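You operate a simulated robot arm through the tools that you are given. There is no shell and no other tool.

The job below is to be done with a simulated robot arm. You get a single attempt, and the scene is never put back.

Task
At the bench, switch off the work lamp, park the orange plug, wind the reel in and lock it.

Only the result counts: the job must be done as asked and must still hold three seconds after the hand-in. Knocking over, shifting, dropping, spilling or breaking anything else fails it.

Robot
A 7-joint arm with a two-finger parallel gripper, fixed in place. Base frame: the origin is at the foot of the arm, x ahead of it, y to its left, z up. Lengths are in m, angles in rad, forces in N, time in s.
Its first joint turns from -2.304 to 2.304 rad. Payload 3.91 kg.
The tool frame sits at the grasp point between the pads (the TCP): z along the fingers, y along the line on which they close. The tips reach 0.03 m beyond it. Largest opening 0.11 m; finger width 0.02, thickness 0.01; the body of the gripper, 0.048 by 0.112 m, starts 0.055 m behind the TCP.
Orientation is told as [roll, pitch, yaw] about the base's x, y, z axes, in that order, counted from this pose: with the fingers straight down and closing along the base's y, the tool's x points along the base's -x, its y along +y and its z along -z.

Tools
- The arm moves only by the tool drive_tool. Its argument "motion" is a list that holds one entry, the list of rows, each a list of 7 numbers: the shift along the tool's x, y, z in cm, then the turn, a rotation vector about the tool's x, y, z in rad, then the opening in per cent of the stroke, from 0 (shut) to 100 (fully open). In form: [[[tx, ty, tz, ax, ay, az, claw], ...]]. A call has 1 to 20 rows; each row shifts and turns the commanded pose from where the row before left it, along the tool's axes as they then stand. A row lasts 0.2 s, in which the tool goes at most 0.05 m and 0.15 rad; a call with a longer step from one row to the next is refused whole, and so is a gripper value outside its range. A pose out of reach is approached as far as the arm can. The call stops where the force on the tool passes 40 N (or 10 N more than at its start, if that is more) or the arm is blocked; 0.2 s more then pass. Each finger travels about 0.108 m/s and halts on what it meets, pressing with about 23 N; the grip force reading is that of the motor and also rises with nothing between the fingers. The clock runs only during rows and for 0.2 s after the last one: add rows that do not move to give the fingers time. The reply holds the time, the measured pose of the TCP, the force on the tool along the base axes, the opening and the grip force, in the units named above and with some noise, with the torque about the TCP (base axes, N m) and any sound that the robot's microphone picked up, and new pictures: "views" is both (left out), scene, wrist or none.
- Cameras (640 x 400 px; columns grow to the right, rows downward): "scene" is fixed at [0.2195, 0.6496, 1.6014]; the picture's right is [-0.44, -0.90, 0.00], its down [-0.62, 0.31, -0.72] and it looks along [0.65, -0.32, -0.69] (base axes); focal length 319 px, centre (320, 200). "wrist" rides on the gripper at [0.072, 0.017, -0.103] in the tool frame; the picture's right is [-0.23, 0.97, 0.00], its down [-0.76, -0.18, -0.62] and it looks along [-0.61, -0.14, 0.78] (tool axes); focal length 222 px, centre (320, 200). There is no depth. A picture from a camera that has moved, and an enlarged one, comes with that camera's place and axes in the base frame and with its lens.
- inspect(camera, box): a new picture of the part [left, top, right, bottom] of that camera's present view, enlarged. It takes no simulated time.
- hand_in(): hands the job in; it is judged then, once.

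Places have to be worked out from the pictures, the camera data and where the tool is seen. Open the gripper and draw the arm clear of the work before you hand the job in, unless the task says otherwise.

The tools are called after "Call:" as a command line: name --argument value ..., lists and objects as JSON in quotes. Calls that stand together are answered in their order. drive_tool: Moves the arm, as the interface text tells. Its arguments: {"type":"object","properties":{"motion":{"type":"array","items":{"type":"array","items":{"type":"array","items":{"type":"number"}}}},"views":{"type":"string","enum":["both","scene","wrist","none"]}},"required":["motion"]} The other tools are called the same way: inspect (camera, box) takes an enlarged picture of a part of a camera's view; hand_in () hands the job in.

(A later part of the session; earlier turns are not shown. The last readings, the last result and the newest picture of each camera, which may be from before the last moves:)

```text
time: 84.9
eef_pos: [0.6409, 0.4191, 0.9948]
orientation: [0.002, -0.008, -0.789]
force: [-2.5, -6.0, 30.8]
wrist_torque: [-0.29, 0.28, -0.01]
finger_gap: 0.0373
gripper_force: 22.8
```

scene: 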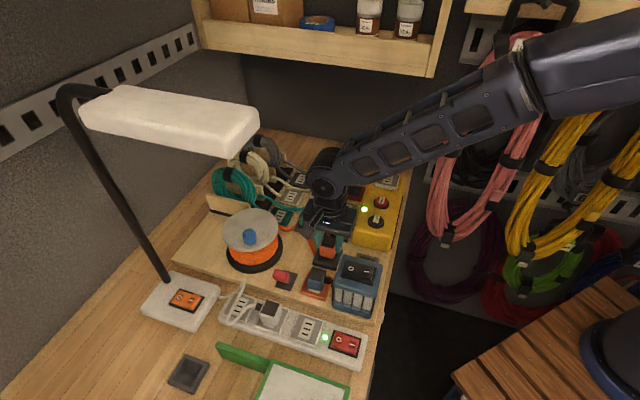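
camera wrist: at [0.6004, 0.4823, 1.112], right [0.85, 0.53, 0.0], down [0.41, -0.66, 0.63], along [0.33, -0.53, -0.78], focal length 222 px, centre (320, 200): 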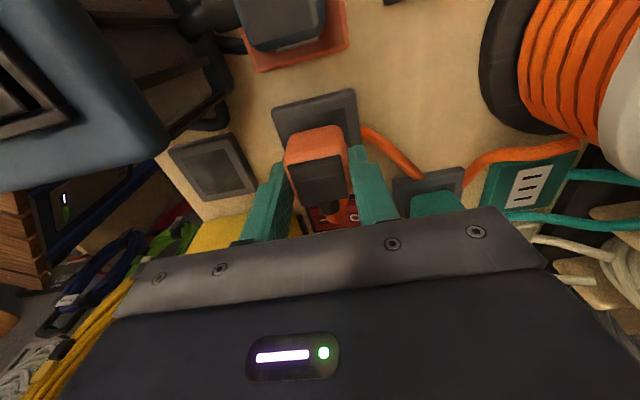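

Still nothing at 31 N. The only capture came on a clean, straight descent that was already aligned, so I'll lift 10 cm straight up from this aligned spot and come straight back down in one motion.

Call:
drive_tool --motion '[[[0, 0, -0.3, 0, 0, 0, 0], [0, 0, -2.0, 0, 0, 0, 0], [0, 0, -4.0, 0, 0, 0, 0], [0, 0, -4.0, 0, 0, 0, 0], [0, 0, 0, 0, 0, 0, 0], [0, 0, 4.0, 0, 0, 0, 0], [0, 0, 3.0, 0, 0, 0, 0], [0, 0, 1.5, 0, 0, 0, 0], [0, 0, 0.5, 0, 0, 0, 0], [0, 0, 0.3, 0, 0, 0, 0], [0, 0, 0.2, 0, 0, 0, 0], [0, 0, 0.2, 0, 0, 0, 0], [0, 0, 0.2, 0, 0, 0, 0], [0, 0, 0.2, 0, 0, 0, 0], [0, 0, 0.1, 0, 0, 0, 0]]]' --views "none"

Call:
inspect --camera "wrist" --box '[260, 90, 380, 200]'

Call:
inspect --camera "scene" --box '[295, 220, 355, 280]'

```text
time: 88.1
eef_pos: [0.6419, 0.4196, 0.9949]
orientation: [0.001, -0.008, -0.789]
force: [-1.9, -1.8, 11.8]
wrist_torque: [-0.17, 0.2, 0.02]
finger_gap: 0.0373
gripper_force: 22.9
```

```text
3.64 times, centred on (320, 145) of wrist
camera zoom: at [0.6015, 0.4833, 1.0985], right [0.85, 0.53, 0.0], down [0.41, -0.66, 0.63], along [0.33, -0.53, -0.78], focal length 808 px, centre (320, 400)
```

zoom: 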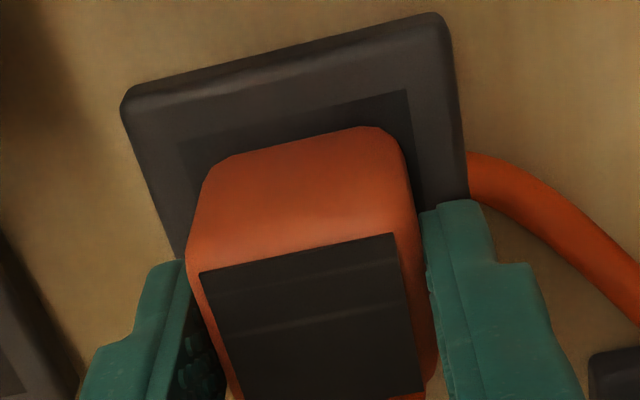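

```text
6.67 times, centred on (325, 250) of scene
camera zoom: at [0.2195, 0.6496, 1.6014], right [-0.44, -0.9, 0.0], down [-0.62, 0.31, -0.72], along [0.65, -0.32, -0.69], focal length 2126 px, centre (287, -133)
```

zoom: 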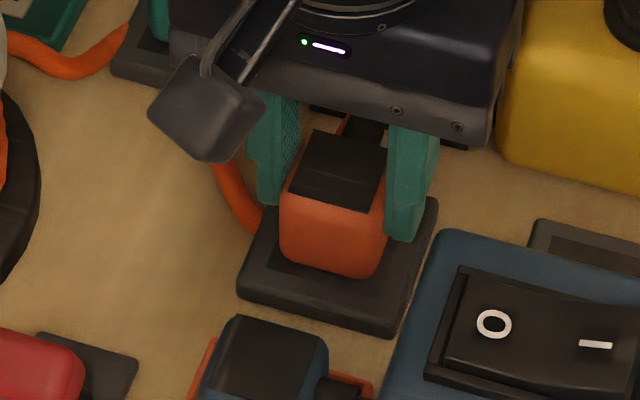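

Same view, no snap; the torque shows contact only on the −v edge, so the plug is likely riding a shallow rim and needs sub-millimetre alignment to drop in. By the fixed camera the captured pose was ~0.9 mm to −v and ~0.6 mm to −u of here. Trying that with a small lift-and-lower.

Call:
drive_tool --motion '[[[0, 0, -0.2, 0, 0, 0, 0], [-0.06, -0.09, 0, 0, 0, 0, 0], [0, 0, 0.15, 0, 0, 0, 0], [0, 0, 0.1, 0, 0, 0, 0], [0, 0, 0.05, 0, 0, 0, 0]]]' --views "none"

```text
time: 89.3
eef_pos: [0.6399, 0.4179, 0.9958]
orientation: [0.006, -0.008, -0.787]
force: [2.3, 2.3, 32.6]
wrist_torque: [-0.01, 0.2, 0.03]
finger_gap: 0.0373
gripper_force: 23.1
```

Still on the rim. A better search: release it, press lightly on top with closed fingertips, and drag it around by friction in sub-millimetre steps so it can drop in freely. Setting that up.

Call:
drive_tool --motion '[[[0, 0, -0.2, 0, 0, 0, 0], [0, 0, 0, 0, 0, 0, 40], [0, 0, 0, 0, 0, 0, 60], [0, 0, 0, -0.0013, 0.0099, 0, 60], [0, 0, -3.0, 0, 0, 0, 60], [0, 0, -2.5, 0, 0, 0, 60], [0.25, 0, 0, 0, 0, 0, 0], [0, 0, 0, 0, 0, 0, 0], [0, 0, 0, 0, 0, 0, 0]]]' --views "wrist"

Call:
inspect --camera "wrist" --box '[265, 60, 375, 180]'

Call:
inspect --camera "scene" --box '[295, 220, 355, 280]'

```text
time: 91.3
eef_pos: [0.6395, 0.421, 1.0494]
orientation: [0.002, 0.001, -0.786]
force: [0.3, 0.3, -0.3]
wrist_torque: [0.03, 0.03, 0.02]
finger_gap: 0.0
gripper_force: 23.5
camera wrist: at [0.6008, 0.4836, 1.1541], right [0.85, 0.53, 0.0], down [0.41, -0.67, 0.62], along [0.33, -0.53, -0.78], focal length 222 px, centre (320, 200)
```

wrist: 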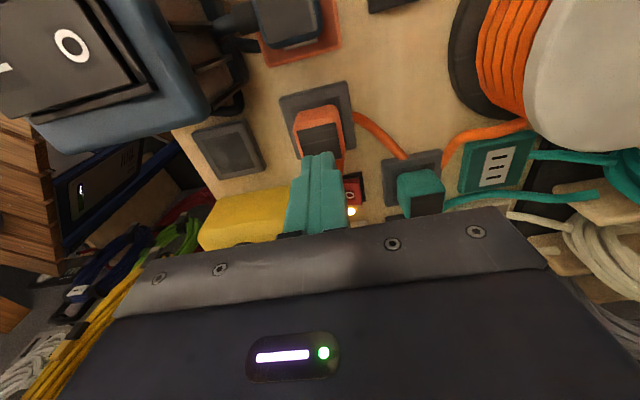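

```text
3.33 times, centred on (320, 120) of wrist
camera zoom: at [0.6008, 0.4836, 1.1541], right [0.85, 0.53, 0.0], down [0.41, -0.67, 0.62], along [0.33, -0.53, -0.78], focal length 740 px, centre (320, 467)
```

zoom: 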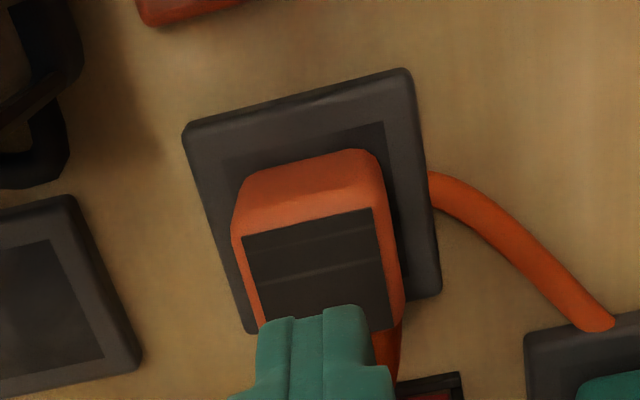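

```text
6.67 times, centred on (325, 250) of scene
camera zoom: at [0.2195, 0.6496, 1.6014], right [-0.44, -0.9, 0.0], down [-0.62, 0.31, -0.72], along [0.65, -0.32, -0.69], focal length 2126 px, centre (287, -133)
```

zoom: 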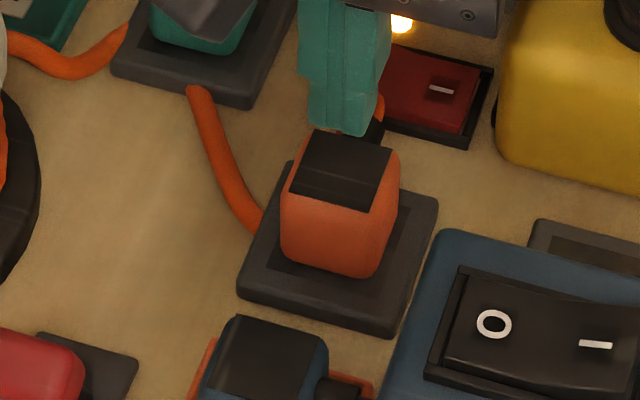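

I'll take high-zoom views of the orange and teal plugs in their docks for an exact comparison.

Call:
inspect --camera "scene" --box '[308, 236, 348, 272]'

Call:
inspect --camera "scene" --box '[288, 205, 328, 241]'

Call:
inspect --camera "scene" --box '[304, 178, 344, 214]'

```text
11.11 times, centred on (328, 254) of scene
camera zoom: at [0.2195, 0.6496, 1.6014], right [-0.44, -0.9, 0.0], down [-0.62, 0.31, -0.72], along [0.65, -0.32, -0.69], focal length 3544 px, centre (231, -400)
```

zoom: 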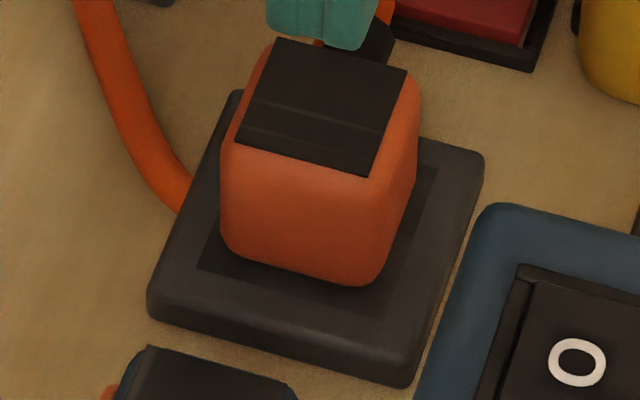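

```text
11.11 times, centred on (308, 223) of scene
camera zoom: at [0.2195, 0.6496, 1.6014], right [-0.44, -0.9, 0.0], down [-0.62, 0.31, -0.72], along [0.65, -0.32, -0.69], focal length 3544 px, centre (453, -56)
```

zoom: 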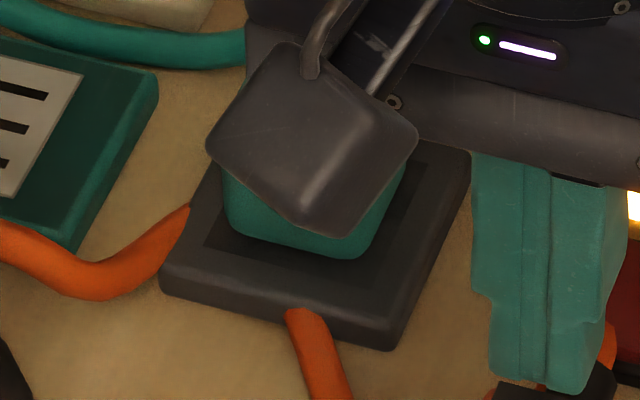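

```text
11.11 times, centred on (324, 196) of scene
camera zoom: at [0.2195, 0.6496, 1.6014], right [-0.44, -0.9, 0.0], down [-0.62, 0.31, -0.72], along [0.65, -0.32, -0.69], focal length 3544 px, centre (276, 244)
```

zoom: 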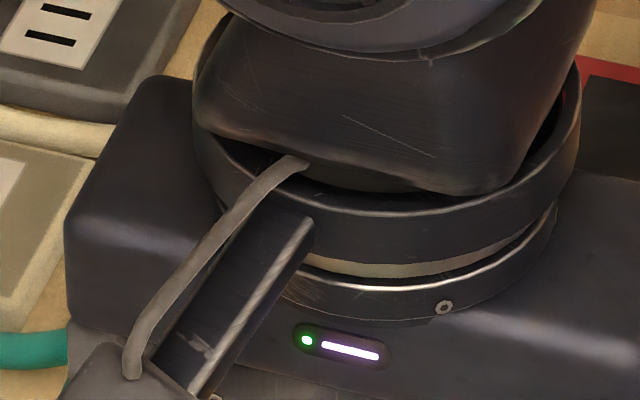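

The arm hides the teal plug; moving it up and to the front for an unobstructed comparison.

Call:
drive_tool --motion '[[[0, 0, -4.0, 0, 0, 0, 0], [0, -4.0, -2.0, 0, 0, 0, 0], [0, -4.5, 0, 0, 0, 0, 0], [0, -4.5, 0, 0, 0, 0, 0]]]' --views "none"

Call:
inspect --camera "scene" --box '[308, 236, 348, 272]'

Call:
inspect --camera "scene" --box '[288, 205, 328, 241]'

Call:
inspect --camera "scene" --box '[304, 178, 344, 214]'

Call:
inspect --camera "wrist" --box '[380, 40, 560, 200]'

```text
time: 92.3
eef_pos: [0.5462, 0.3268, 1.1093]
orientation: [0.002, 0.002, -0.788]
force: [-0.2, -0.6, -0.1]
wrist_torque: [0.0, -0.01, 0.0]
finger_gap: 0.0002
gripper_force: 22.8
```

```text
11.11 times, centred on (328, 254) of scene
camera zoom: at [0.2195, 0.6496, 1.6014], right [-0.44, -0.9, 0.0], down [-0.62, 0.31, -0.72], along [0.65, -0.32, -0.69], focal length 3544 px, centre (231, -400)
```

zoom: 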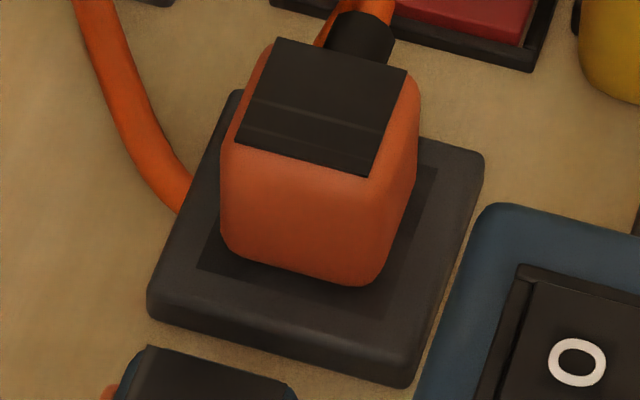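

```text
11.11 times, centred on (308, 223) of scene
camera zoom: at [0.2195, 0.6496, 1.6014], right [-0.44, -0.9, 0.0], down [-0.62, 0.31, -0.72], along [0.65, -0.32, -0.69], focal length 3544 px, centre (453, -56)
```

zoom: 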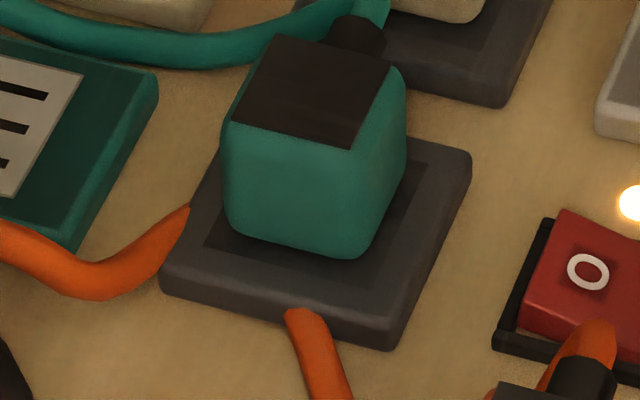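

```text
11.11 times, centred on (324, 196) of scene
camera zoom: at [0.2195, 0.6496, 1.6014], right [-0.44, -0.9, 0.0], down [-0.62, 0.31, -0.72], along [0.65, -0.32, -0.69], focal length 3544 px, centre (276, 244)
```

zoom: 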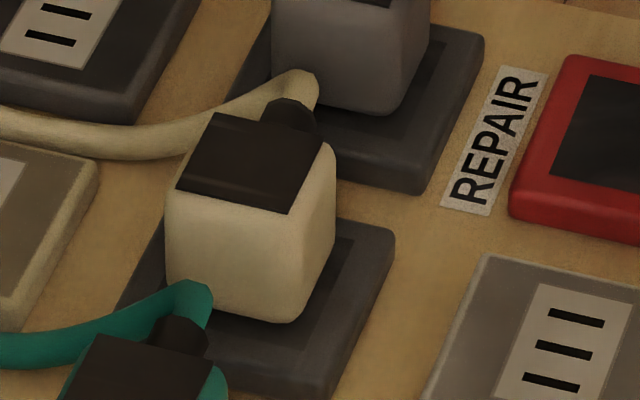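

```text
2.50 times, centred on (470, 120) of wrist
camera zoom: at [0.5063, 0.3895, 1.2133], right [0.85, 0.53, 0.0], down [0.41, -0.67, 0.62], along [0.33, -0.53, -0.78], focal length 555 px, centre (-55, 400)
```

zoom: 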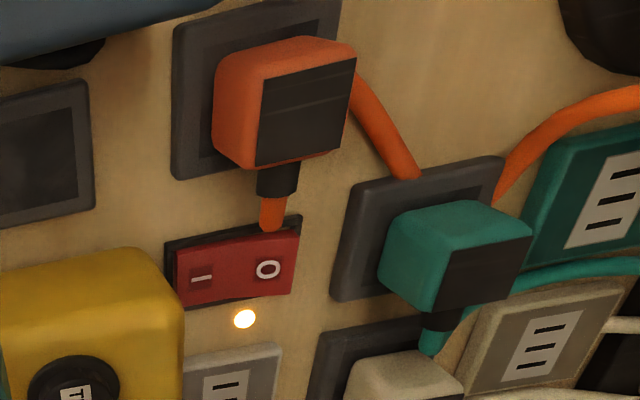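

At high zoom the orange plug sits almost exactly as the teal one does: same height and yaw, only ~1 mm toward −v. I'll go back, press lightly on its top, and drag it toward +v in 0.3 mm steps while listening.

Call:
drive_tool --motion '[[[0, 4.5, 0, 0, 0, 0, 0], [0, 4.5, 0, 0, 0, 0, 0], [0, 4.0, 2.0, 0, 0, 0, 0], [-0.15, -0.05, 4.0, 0, 0, 0, 0], [0, 0, 2.0, 0, 0, 0, 0], [0, 0, 0.7, 0, 0, 0, 0], [0, 0, 0.15, 0, 0, 0, 0], [0, 0, 0.1, 0, 0, 0, 0]]]' --views "none"

```text
time: 94.1
eef_pos: [0.6395, 0.4193, 1.0209]
orientation: [0.001, 0.003, -0.787]
force: [-0.2, -0.7, 0.7]
wrist_torque: [0.0, -0.01, 0.02]
finger_gap: 0.0
gripper_force: 23.4
```

Call:
drive_tool --motion '[[[0, 0, 0.1, 0, 0, 0, 0], [0, 0, 0.05, 0, 0, 0, 0], [0, 0, 0.05, 0, 0, 0, 0]]]' --views "none"

```text
time: 94.9
eef_pos: [0.6392, 0.4195, 1.0193]
orientation: [0.004, 0.001, -0.787]
force: [0.6, 2.3, 17.8]
wrist_torque: [0.08, -0.01, 0.02]
finger_gap: 0.0002
gripper_force: 23.5
```

About 18 N on top. Now dragging toward +v in small steps.

Call:
drive_tool --motion '[[[0, 0.04, 0, 0, 0, 0, 0], [0, 0.04, 0, 0, 0, 0, 0], [0, 0.04, 0, 0, 0, 0, 0], [0, 0.04, 0, 0, 0, 0, 0], [0, 0.04, 0, 0, 0, 0, 0]]]' --views "none"

Call:
inspect --camera "scene" --box '[308, 236, 348, 272]'

```text
time: 95.9
eef_pos: [0.64, 0.4193, 1.0209]
orientation: [0.005, 0.001, -0.787]
force: [0.1, 0.7, 9.5]
wrist_torque: [0.01, -0.07, -0.02]
finger_gap: 0.0002
gripper_force: 22.9
stopped in row 5: the force on the tool passed its limit at 41 N (the readings are from after the stop); the commanded pose is now the measured one
```

```text
11.11 times, centred on (328, 254) of scene
camera zoom: at [0.2195, 0.6496, 1.6014], right [-0.44, -0.9, 0.0], down [-0.62, 0.31, -0.72], along [0.65, -0.32, -0.69], focal length 3544 px, centre (231, -400)
```

zoom: 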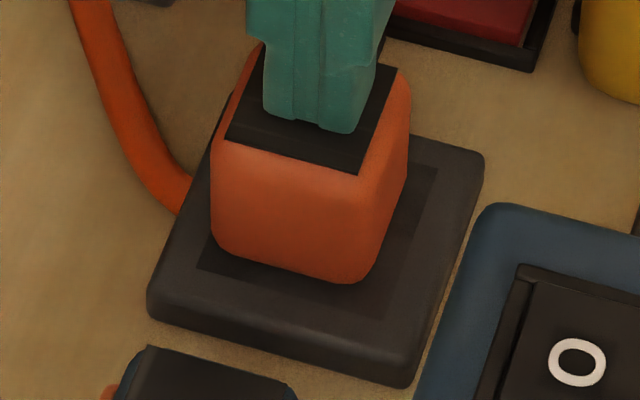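

The drag passed through the centre without a snap, so pose isn't what's missing. The dock may only re-arm once the plug has been taken well away. I'll grip it again, carry it ~25 cm away, and bring it back for a clean approach.

Call:
drive_tool --motion '[[[0, 0, -2.0, 0, 0, 0, 0], [0, 0, -1.5, -0.003, -0.003, 0, 60], [0, 0, 0, 0, 0, 0, 60], [0, 0, 0, 0, 0, 0, 60], [0, 0, 3.0, 0, 0, 0, 60], [0, 0, 3.2, 0, 0, 0, 60], [0, 0, 0, 0, 0, 0, 20], [0, 0, 0, 0, 0, 0, 0], [0, 0, 0, 0, 0, 0, 0], [0, 0, -2.0, 0, 0, 0, 0], [0, 0, -4.0, 0, 0, 0, 0], [0, 0, -4.5, 0, 0, 0, 0], [0, 0, -4.5, 0, 0, 0, 0], [0, 0, -4.5, 0, 0, 0, 0], [0, -4.5, 0, 0, 0, 0, 0], [0, -4.5, 0, 0, 0, 0, 0], [0, -4.5, 0, 0, 0, 0, 0], [0, 0, 0, 0, 0, 0, 0]]]'

```text
time: 99.7
eef_pos: [0.5424, 0.3261, 1.1875]
orientation: [0.007, -0.002, -0.786]
force: [-0.1, -0.7, -0.2]
wrist_torque: [-0.02, 0.02, 0.02]
finger_gap: 0.0374
gripper_force: 23.3
camera wrist: at [0.503, 0.3889, 1.291], right [0.85, 0.53, 0.01], down [0.41, -0.67, 0.62], along [0.33, -0.53, -0.78], focal length 222 px, centre (320, 200)
```

scene: 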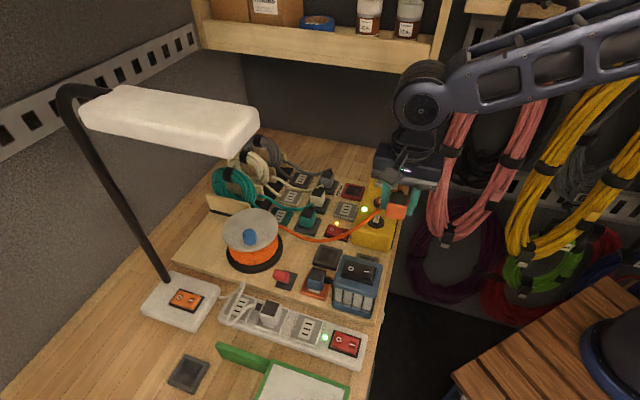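
wrist: 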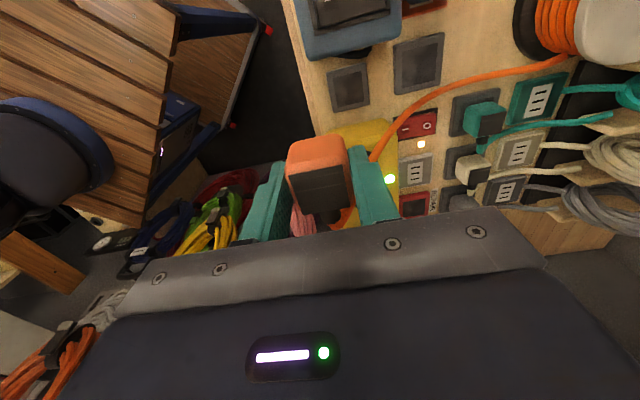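

Plug is now ~24 cm from the dock. Returning over the middle dock to a hover ~2 cm above it and checking alignment.

Call:
drive_tool --motion '[[[0, 4.5, 0, 0, 0, 0, 0], [0, 4.5, 0, 0, 0, 0, 0], [0, 4.4, 0, 0, 0, 0, 0], [0, 0, 4.5, 0, 0, 0, 0], [0, 0, 4.5, 0, 0, 0, 0], [0, 0, 4.5, 0, 0, 0, 0], [0, 0, 4.0, 0, 0, 0, 0], [0, 0, 0.7, 0, 0, 0, 0], [0, 0, 0, 0, 0, 0, 0], [0, 0, 0, 0, 0, 0, 0]]]' --views "none"

Call:
inspect --camera "wrist" --box '[260, 80, 380, 190]'

Call:
inspect --camera "scene" --box '[308, 230, 348, 266]'

```text
time: 101.9
eef_pos: [0.6397, 0.4204, 1.0033]
orientation: [0.006, -0.002, -0.788]
force: [-0.6, -0.6, -0.7]
wrist_torque: [-0.01, -0.03, 0.02]
finger_gap: 0.0375
gripper_force: 22.9
```

```text
3.64 times, centred on (320, 135) of wrist
camera zoom: at [0.5999, 0.4825, 1.1077], right [0.85, 0.53, 0.01], down [0.41, -0.67, 0.62], along [0.33, -0.53, -0.78], focal length 808 px, centre (320, 436)
```

zoom: 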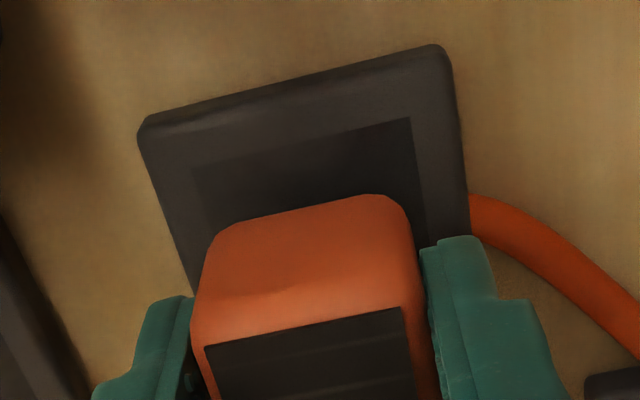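

```text
11.11 times, centred on (328, 248) of scene
camera zoom: at [0.2195, 0.6496, 1.6014], right [-0.44, -0.9, 0.0], down [-0.62, 0.31, -0.72], along [0.65, -0.32, -0.69], focal length 3544 px, centre (231, -333)
```

zoom: 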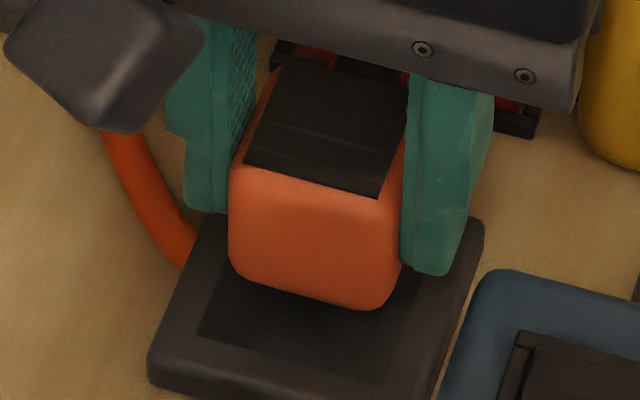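

By both cameras it is ~4 mm too far to −u relative to the pose that captured; v is good. Correcting by 4 mm and re-checking.

Call:
drive_tool --motion '[[[0.4, 0, 0, 0, 0, 0, 0], [0, 0, 0, 0, 0, 0, 0], [0, 0, 0, 0, 0, 0, 0]]]' --views "none"

Call:
inspect --camera "wrist" --box '[260, 80, 380, 190]'

Call:
inspect --camera "scene" --box '[308, 236, 348, 272]'

```text
time: 102.7
eef_pos: [0.6368, 0.4233, 1.0044]
orientation: [0.004, -0.001, -0.786]
force: [0.6, 0.1, 0.2]
wrist_torque: [0.06, 0.02, 0.0]
finger_gap: 0.0374
gripper_force: 23.2
```

```text
3.64 times, centred on (320, 135) of wrist
camera zoom: at [0.5973, 0.4855, 1.1088], right [0.85, 0.53, 0.01], down [0.41, -0.67, 0.62], along [0.33, -0.53, -0.78], focal length 808 px, centre (320, 436)
```

zoom: 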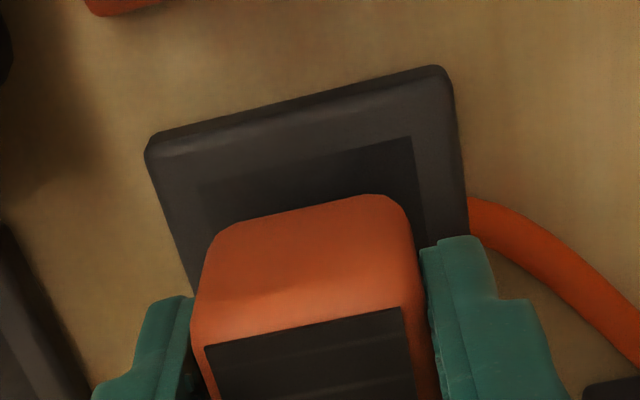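

```text
11.11 times, centred on (328, 254) of scene
camera zoom: at [0.2195, 0.6496, 1.6014], right [-0.44, -0.9, 0.0], down [-0.62, 0.31, -0.72], along [0.65, -0.32, -0.69], focal length 3544 px, centre (231, -400)
```

zoom: 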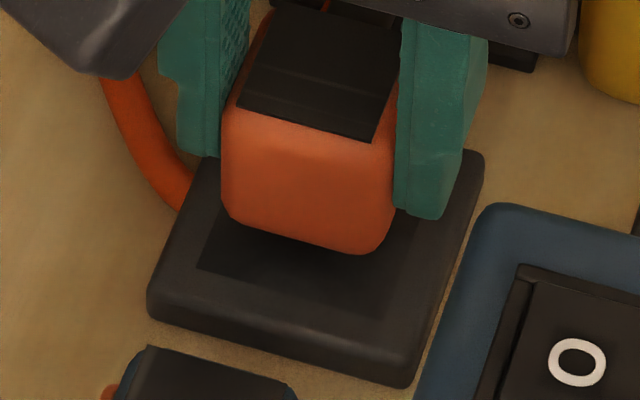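

Both measures now agree with the captured pose (−u 4.1 mm vs 4.4, v within 0.4 mm). Coming down slowly.

Call:
drive_tool --motion '[[[0, 0, 0.3, 0, 0, 0, 0], [0, 0, 0.2, 0, 0, 0, 0], [0, 0, 0.1, 0, 0, 0, 0], [0, 0, 0.1, 0, 0, 0, 0]]]' --views "none"

```text
time: 103.7
eef_pos: [0.6386, 0.4229, 0.998]
orientation: [0.005, -0.002, -0.788]
force: [-0.5, 0.6, -0.2]
wrist_torque: [0.03, 0.0, 0.01]
finger_gap: 0.0374
gripper_force: 23.2
```

Call:
drive_tool --motion '[[[0, 0, 0.1, 0, 0, 0, 0], [0, 0, 0.1, 0, 0, 0, 0], [0, 0, 0.1, 0, 0, 0, 0]]]' --views "none"

```text
time: 104.5
eef_pos: [0.6388, 0.4228, 0.9949]
orientation: [0.006, -0.001, -0.786]
force: [0.3, 0.3, -1.1]
wrist_torque: [-0.01, 0.0, -0.03]
finger_gap: 0.0372
gripper_force: 22.6
```

Call:
drive_tool --motion '[[[0, 0, 0.1, 0, 0, 0, 0], [0, 0, 0.1, 0, 0, 0, 0]]]' --views "none"

Call:
inspect --camera "wrist" --box '[260, 90, 380, 200]'

Call:
inspect --camera "scene" --box '[308, 236, 348, 272]'

```text
time: 105.1
eef_pos: [0.6366, 0.4225, 0.9919]
orientation: [0.007, -0.001, -0.787]
force: [0.4, -1.0, -1.2]
wrist_torque: [-0.01, -0.02, 0.0]
finger_gap: 0.0376
gripper_force: 23.0
```

```text
3.64 times, centred on (320, 145) of wrist
camera zoom: at [0.5977, 0.4861, 1.0969], right [0.85, 0.53, 0.01], down [0.41, -0.67, 0.62], along [0.33, -0.53, -0.78], focal length 808 px, centre (320, 400)
```

zoom: 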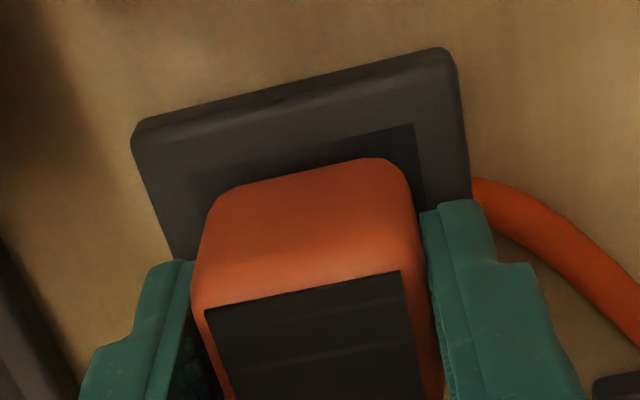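

```text
11.11 times, centred on (328, 254) of scene
camera zoom: at [0.2195, 0.6496, 1.6014], right [-0.44, -0.9, 0.0], down [-0.62, 0.31, -0.72], along [0.65, -0.32, -0.69], focal length 3544 px, centre (231, -400)
```

zoom: 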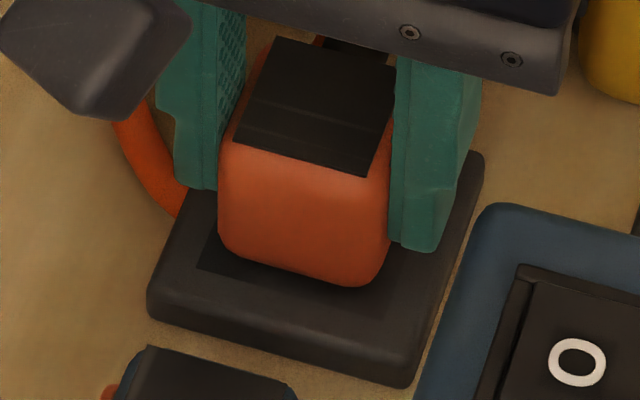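

Not touching yet; continuing.

Call:
drive_tool --motion '[[[0, 0, 0.1, 0, 0, 0, 0], [0, 0, 0.1, 0, 0, 0, 0]]]' --views "none"

```text
time: 105.7
eef_pos: [0.6376, 0.4225, 0.9908]
orientation: [0.006, -0.002, -0.787]
force: [-0.6, -0.8, 1.7]
wrist_torque: [-0.12, 0.03, 0.03]
finger_gap: 0.0375
gripper_force: 23.0
```

Call:
drive_tool --motion '[[[0, 0, 0.1, 0, 0, 0, 0], [0, 0, 0, 0, 0, 0, 0]]]' --views "none"

```text
time: 106.3
eef_pos: [0.6381, 0.4237, 0.9904]
orientation: [0.007, 0.0, -0.788]
force: [4.3, -5.3, 13.9]
wrist_torque: [-0.4, -0.07, 0.01]
finger_gap: 0.0375
gripper_force: 22.9
heard: snap
```

Snap! Opening the fingers right now, with no other motion.

Call:
drive_tool --motion '[[[0, 0, 0, 0, 0, 0, 40], [0, 0, 0, 0, 0, 0, 60], [0, 0, 0, 0, 0, 0, 60]]]' --views "none"

Call:
inspect --camera "scene" --box '[308, 236, 348, 272]'

Call:
inspect --camera "wrist" --box '[260, 90, 380, 200]'

```text
time: 107.1
eef_pos: [0.6375, 0.4226, 0.9904]
orientation: [0.007, -0.002, -0.786]
force: [-0.1, -0.5, -0.5]
wrist_torque: [-0.01, 0.04, -0.05]
finger_gap: 0.066
gripper_force: 0.0
```

```text
11.11 times, centred on (328, 254) of scene
camera zoom: at [0.2195, 0.6496, 1.6014], right [-0.44, -0.9, 0.0], down [-0.62, 0.31, -0.72], along [0.65, -0.32, -0.69], focal length 3544 px, centre (231, -400)
```

zoom: 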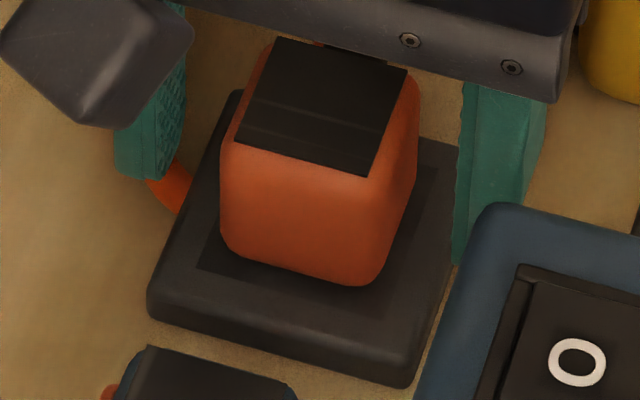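

```text
3.64 times, centred on (320, 145) of wrist
camera zoom: at [0.598, 0.4858, 1.0938], right [0.85, 0.53, 0.01], down [0.41, -0.67, 0.62], along [0.33, -0.53, -0.78], focal length 808 px, centre (320, 400)
```

zoom: 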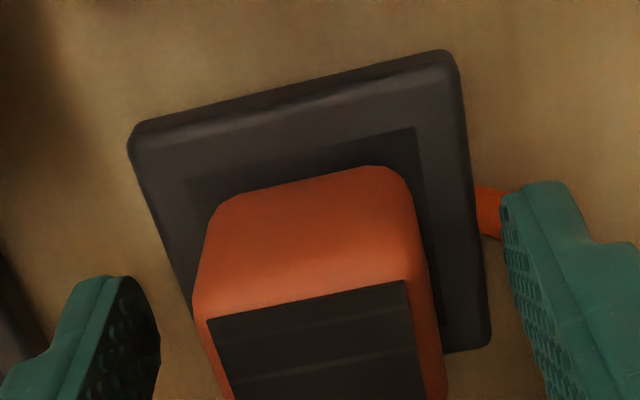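

No second snap, so the plug is latched and released. Withdrawing straight up 12 cm and turning the wrist back, then checking the plug.

Call:
drive_tool --motion '[[[0, 0, -1.0, 0, 0, 0, 60], [0, 0, -3.0, 0, 0, 0, 60], [0, 0, -4.0, 0, 0, 0, 60], [0, 0, -4.0, 0, 0, 0, 60], [0, 0, 0, 0, 0, -0.1428, 60], [0, 0, 0, 0, 0, -0.1428, 60], [0, 0, 0, 0, 0, -0.1428, 60], [0, 0, 0, 0, 0, -0.1428, 60], [0, 0, 0, 0, 0, -0.1428, 60], [0, 0, 0, 0, 0, -0.1428, 60], [0, 0, 0, 0, 0, -0.1428, 60], [0, 0, 0, 0, 0, -0.1428, 60], [0, 0, 0, 0, 0, -0.1428, 60], [0, 0, 0, 0, 0, -0.1428, 60], [0, 0, 0, 0, 0, -0.1428, 60], [0, 0, 0, 0, 0, 0, 60]]]'

Call:
inspect --camera "scene" --box '[200, 170, 360, 280]'

Call:
inspect --camera "wrist" --box '[220, 60, 460, 220]'

```text
time: 110.5
eef_pos: [0.6378, 0.4217, 1.1102]
orientation: [-0.003, -0.005, 0.786]
force: [-0.5, -0.4, -1.1]
wrist_torque: [0.05, 0.0, 0.0]
finger_gap: 0.0659
gripper_force: 0.2
camera wrist: at [0.573, 0.3822, 1.2131], right [-0.53, 0.85, 0.0], down [0.66, 0.41, 0.63], along [0.53, 0.33, -0.78], focal length 222 px, centre (320, 200)
```

scene: 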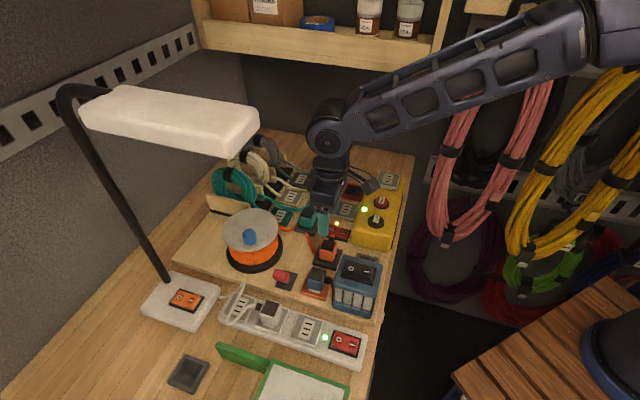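
wrist: 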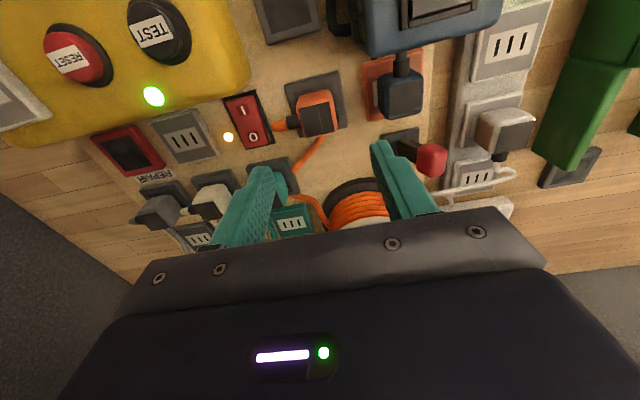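

```text
3.64 times, centred on (280, 225) of scene
camera zoom: at [0.2195, 0.6496, 1.6014], right [-0.44, -0.9, 0.0], down [-0.62, 0.31, -0.72], along [0.65, -0.32, -0.69], focal length 1160 px, centre (466, 109)
```

zoom: 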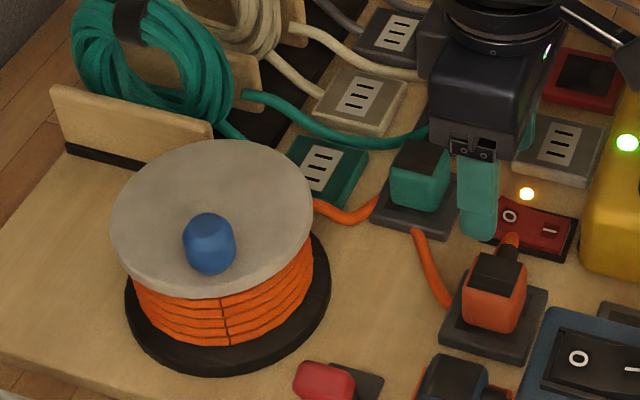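

```text
2.50 times, centred on (340, 140) of wrist
camera zoom: at [0.573, 0.3822, 1.2131], right [-0.53, 0.85, 0.0], down [0.66, 0.41, 0.63], along [0.53, 0.33, -0.78], focal length 555 px, centre (270, 350)
```

zoom: 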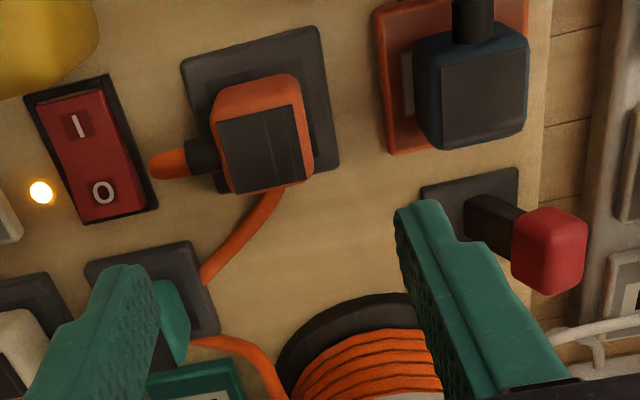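

The plug stays seated. The cord leaves the reel tangentially on its −u side toward −v, so winding in should mean turning counter-clockwise seen from above. I'll move over near the reel, staying low and off the lamp-head side, to look at the crank knob.

Call:
drive_tool --motion '[[[-3.3, 0.42, -0.4, 0, 0, 0, 100], [-3.3, 0.42, -0.4, 0, 0, 0, 100], [-3.3, 0.42, -0.4, 0, 0, 0, 100], [-3.3, 0.42, -0.4, 0, 0, 0, 100], [-3.24, 0.44, -0.4, 0, 0, 0, 100], [0, 0, 0, 0.0014, -0.0057, 0, 100], [0, 0, 0, 0, 0, 0, 100]]]'

Call:
inspect --camera "wrist" --box '[260, 60, 460, 200]'

Call:
inspect --camera "scene" --box '[210, 195, 300, 275]'

```text
time: 112.1
eef_pos: [0.7384, 0.5528, 1.1288]
orientation: [-0.001, -0.01, 0.783]
force: [-0.9, 0.4, -0.5]
wrist_torque: [0.02, 0.01, -0.04]
finger_gap: 0.1102
gripper_force: 0.1
camera wrist: at [0.6749, 0.5129, 1.2322], right [-0.53, 0.85, 0.0], down [0.66, 0.41, 0.63], along [0.54, 0.33, -0.77], focal length 222 px, centre (320, 200)
```

scene: 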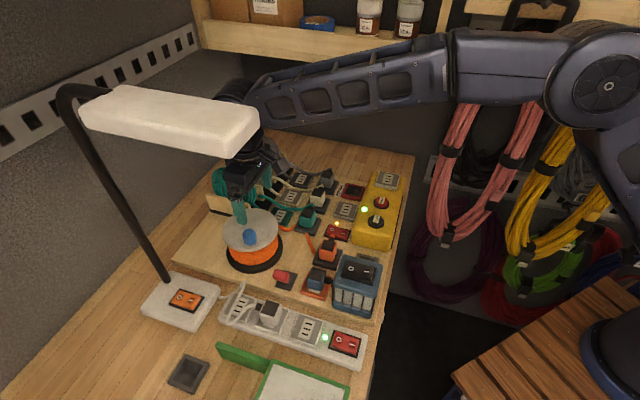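
wrist: 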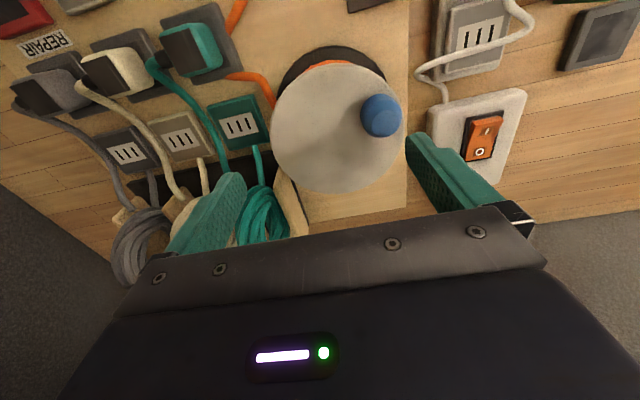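

```text
2.86 times, centred on (360, 130) of wrist
camera zoom: at [0.6749, 0.5129, 1.2322], right [-0.53, 0.85, 0.0], down [0.66, 0.41, 0.63], along [0.54, 0.33, -0.77], focal length 635 px, centre (206, 400)
```

zoom: 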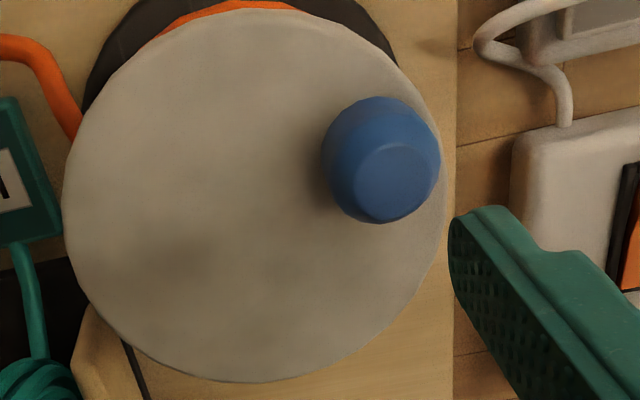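

```text
5.00 times, centred on (255, 235) of scene
camera zoom: at [0.2195, 0.6496, 1.6014], right [-0.44, -0.9, 0.0], down [-0.62, 0.31, -0.72], along [0.65, -0.32, -0.69], focal length 1595 px, centre (645, 25)
```

zoom: 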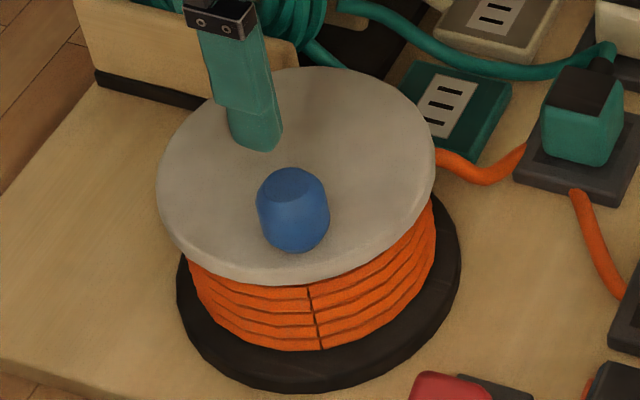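

I now have the geometry: flange centre about (0.746, 0.576), flange top z≈1.025, knob ~3.3 cm across with its top at (0.7025, 0.587, 1.066), so a crank radius of ~4.5 cm. I'll move over the knob, lean the tool ~0.13 rad outward for reach, and check.

Call:
drive_tool --motion '[[[0.05, 2.5, 0, 0, 0, 0, 65], [0.05, 2.46, 0, 0, 0, 0, 65], [0, 0, 0, 0, -0.065, 0, 65], [0, 0, 0, 0, -0.065, 0, 65], [0, 0, 0, 0, 0, 0, 65], [0, 0, 0, 0, 0, 0, 65]]]'

Call:
inspect --camera "wrist" --box '[220, 70, 420, 210]'

Call:
inspect --camera "scene" --box '[190, 90, 310, 280]'

```text
time: 113.5
eef_pos: [0.7037, 0.5867, 1.1298]
orientation: [-0.002, -0.141, 0.784]
force: [0.0, -0.4, -0.4]
wrist_torque: [0.0, -0.03, -0.01]
finger_gap: 0.0716
gripper_force: 0.1
camera wrist: at [0.6302, 0.5388, 1.2223], right [-0.53, 0.85, 0.03], down [0.6, 0.35, 0.72], along [0.61, 0.4, -0.69], focal length 222 px, centre (320, 200)
```

scene: 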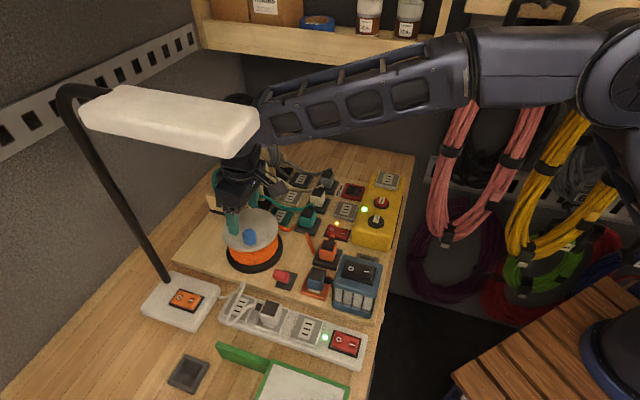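
wrist: 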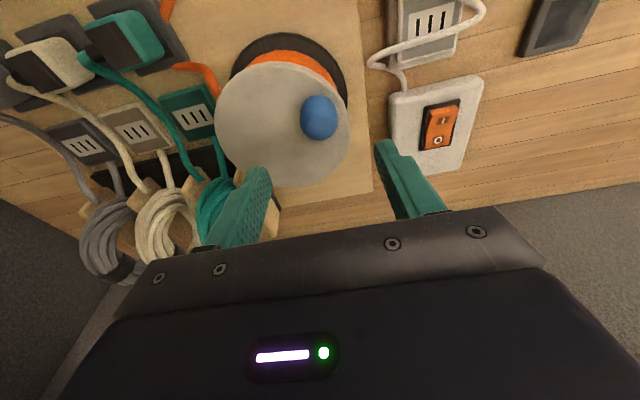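

```text
2.86 times, centred on (320, 140) of wrist
camera zoom: at [0.6302, 0.5388, 1.2223], right [-0.53, 0.85, 0.03], down [0.6, 0.35, 0.72], along [0.61, 0.4, -0.69], focal length 635 px, centre (320, 371)
```

zoom: 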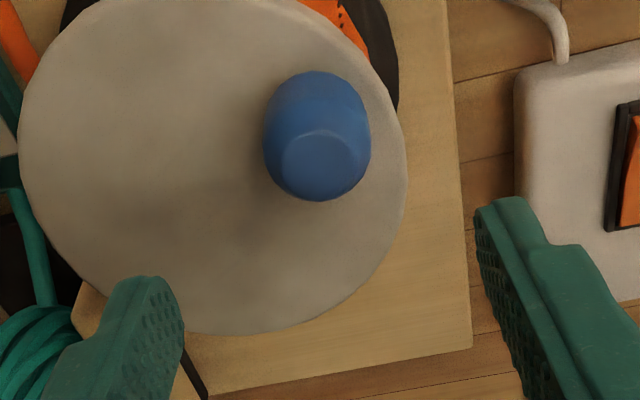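

```text
2.11 times, centred on (250, 185) of scene
camera zoom: at [0.2195, 0.6496, 1.6014], right [-0.44, -0.9, 0.0], down [-0.62, 0.31, -0.72], along [0.65, -0.32, -0.69], focal length 671 px, centre (467, 232)
```

zoom: 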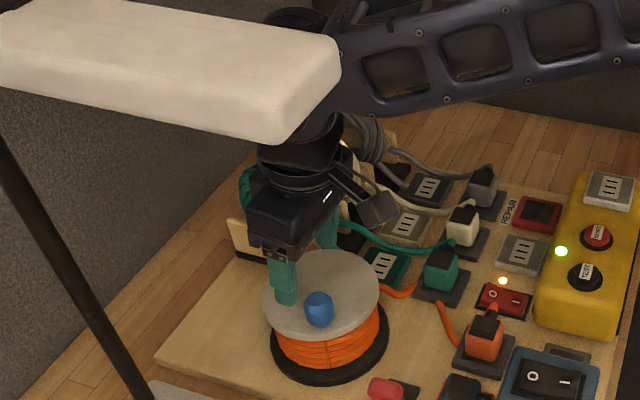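

In the tool frame the knob top is at (+10.6, +2.4, +63.6 mm), so a straight drop puts the pads around it with the tips ~1 cm above the flange. Descending.

Call:
drive_tool --motion '[[[0.53, 0.12, 3.18, 0, 0, 0, 65], [0.27, 0.06, 1.59, 0, 0, 0, 65], [0.26, 0.06, 1.5, 0, 0, 0, 65], [0, 0, 0, 0, 0, 0, 65]]]'

Call:
inspect --camera "wrist" --box '[220, 70, 420, 210]'

Call:
inspect --camera "scene" --box '[210, 195, 300, 275]'

```text
time: 114.5
eef_pos: [0.7008, 0.5857, 1.067]
orientation: [-0.002, -0.14, 0.783]
force: [-0.3, 0.3, 0.2]
wrist_torque: [0.0, -0.02, -0.01]
finger_gap: 0.0716
gripper_force: 0.0
camera wrist: at [0.6268, 0.538, 1.1596], right [-0.53, 0.85, 0.03], down [0.6, 0.35, 0.72], along [0.6, 0.4, -0.69], focal length 222 px, centre (320, 200)
```

scene: 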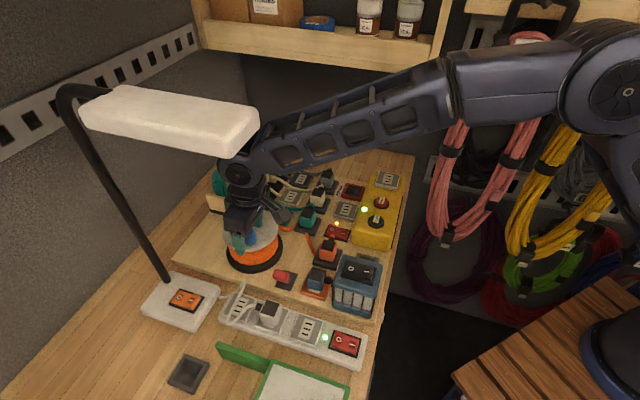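
wrist: 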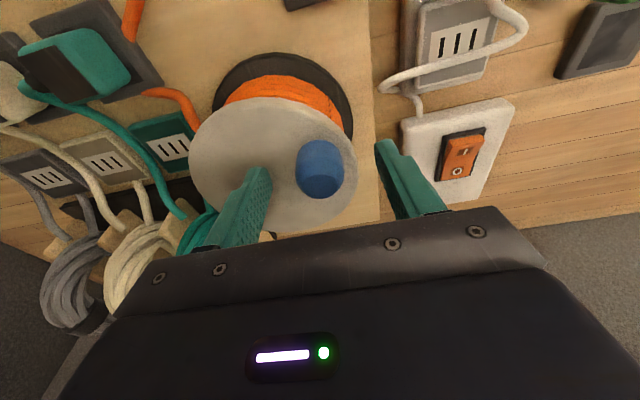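

```text
2.86 times, centred on (320, 140) of wrist
camera zoom: at [0.6268, 0.538, 1.1596], right [-0.53, 0.85, 0.03], down [0.6, 0.35, 0.72], along [0.6, 0.4, -0.69], focal length 635 px, centre (320, 371)
```

zoom: 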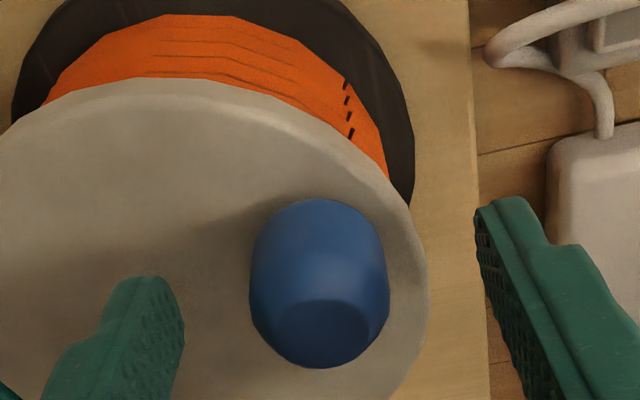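

```text
5.00 times, centred on (255, 235) of scene
camera zoom: at [0.2195, 0.6496, 1.6014], right [-0.44, -0.9, 0.0], down [-0.62, 0.31, -0.72], along [0.65, -0.32, -0.69], focal length 1595 px, centre (645, 25)
```

zoom: 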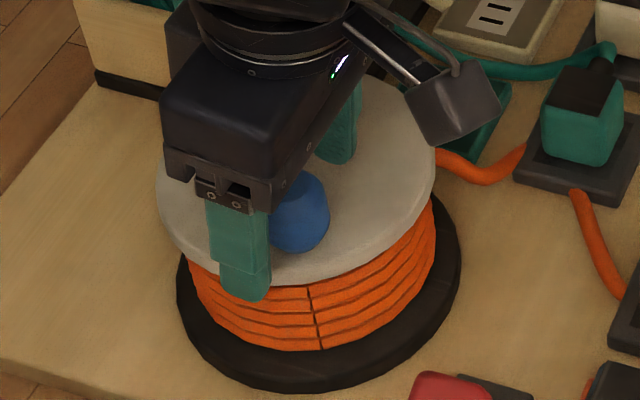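

The knob sits between the open fingers, with the fingers ~3 mm too far toward +v. Nudging back 3 mm and closing on the knob.

Call:
drive_tool --motion '[[[0.3, 0.05, 0, 0, 0, 0, 65], [0, 0, 0, 0, 0, 0, 30], [0, 0, 0, 0, 0, 0, 0], [0, 0, 0, 0, 0, 0, 0], [0, 0, 0, 0, 0, 0, 0]]]'

Call:
inspect --camera "wrist" --box '[220, 70, 420, 210]'

Call:
inspect --camera "scene" --box '[210, 195, 300, 275]'

```text
time: 115.7
eef_pos: [0.6976, 0.5849, 1.0671]
orientation: [-0.004, -0.139, 0.781]
force: [9.7, -10.0, 1.6]
wrist_torque: [-0.34, -0.31, -0.04]
finger_gap: 0.0303
gripper_force: 45.5
camera wrist: at [0.6251, 0.5364, 1.1599], right [-0.53, 0.85, 0.03], down [0.6, 0.35, 0.72], along [0.61, 0.4, -0.69], focal length 222 px, centre (320, 200)
```

scene: 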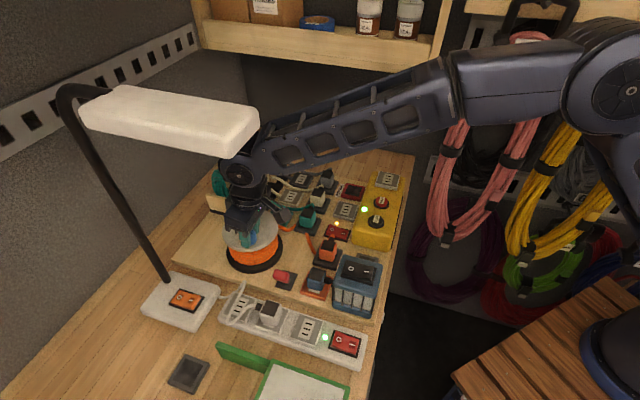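
wrist: 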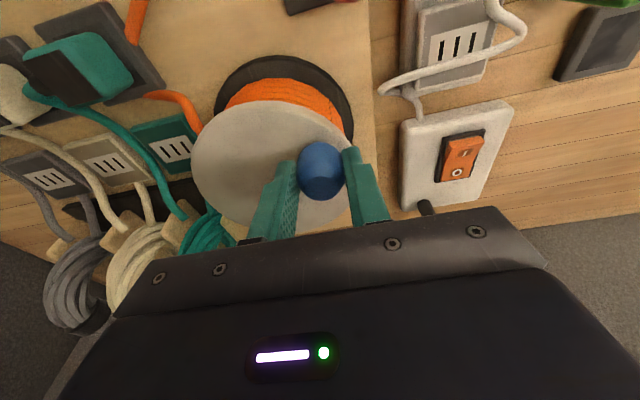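

```text
2.86 times, centred on (320, 140) of wrist
camera zoom: at [0.6251, 0.5364, 1.1599], right [-0.53, 0.85, 0.03], down [0.6, 0.35, 0.72], along [0.61, 0.4, -0.69], focal length 635 px, centre (320, 371)
```

zoom: 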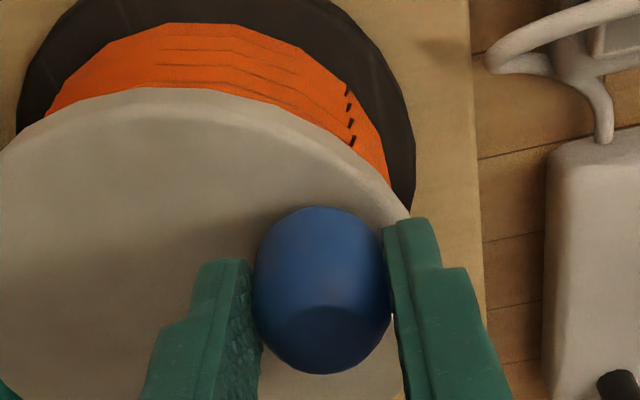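

```text
5.00 times, centred on (255, 235) of scene
camera zoom: at [0.2195, 0.6496, 1.6014], right [-0.44, -0.9, 0.0], down [-0.62, 0.31, -0.72], along [0.65, -0.32, -0.69], focal length 1595 px, centre (645, 25)
```

zoom: 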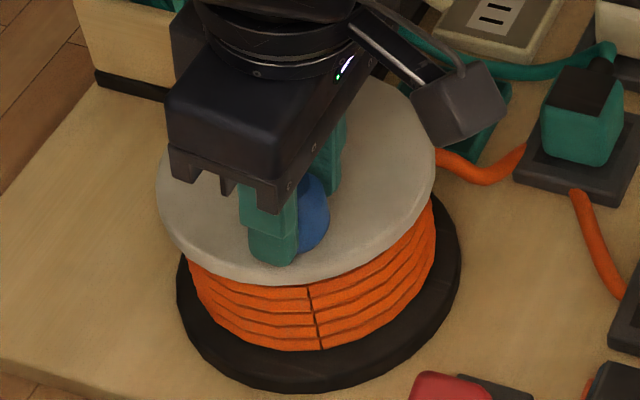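

Knob gripped (30 mm), but there's ~14 N pushing the tool toward −u. Shifting 1.3 mm that way to relax before cranking.

Call:
drive_tool --motion '[[[0, -0.13, 0, 0, 0, 0, 0], [0, 0, 0, 0, 0, 0, 0]]]' --views "none"

Call:
drive_tool --motion '[[[0, 0, 0, 0, 0, 0, 0]]]' --views "none"

```text
time: 116.3
eef_pos: [0.6988, 0.5841, 1.0673]
orientation: [-0.001, -0.142, 0.785]
force: [7.1, -7.2, 1.6]
wrist_torque: [-0.17, -0.14, 0.11]
finger_gap: 0.0304
gripper_force: 44.9
```

```text
time: 116.7
eef_pos: [0.698, 0.5846, 1.0662]
orientation: [-0.002, -0.142, 0.784]
force: [5.7, -4.6, 1.6]
wrist_torque: [-0.09, -0.17, 0.19]
finger_gap: 0.0303
gripper_force: 44.8
```

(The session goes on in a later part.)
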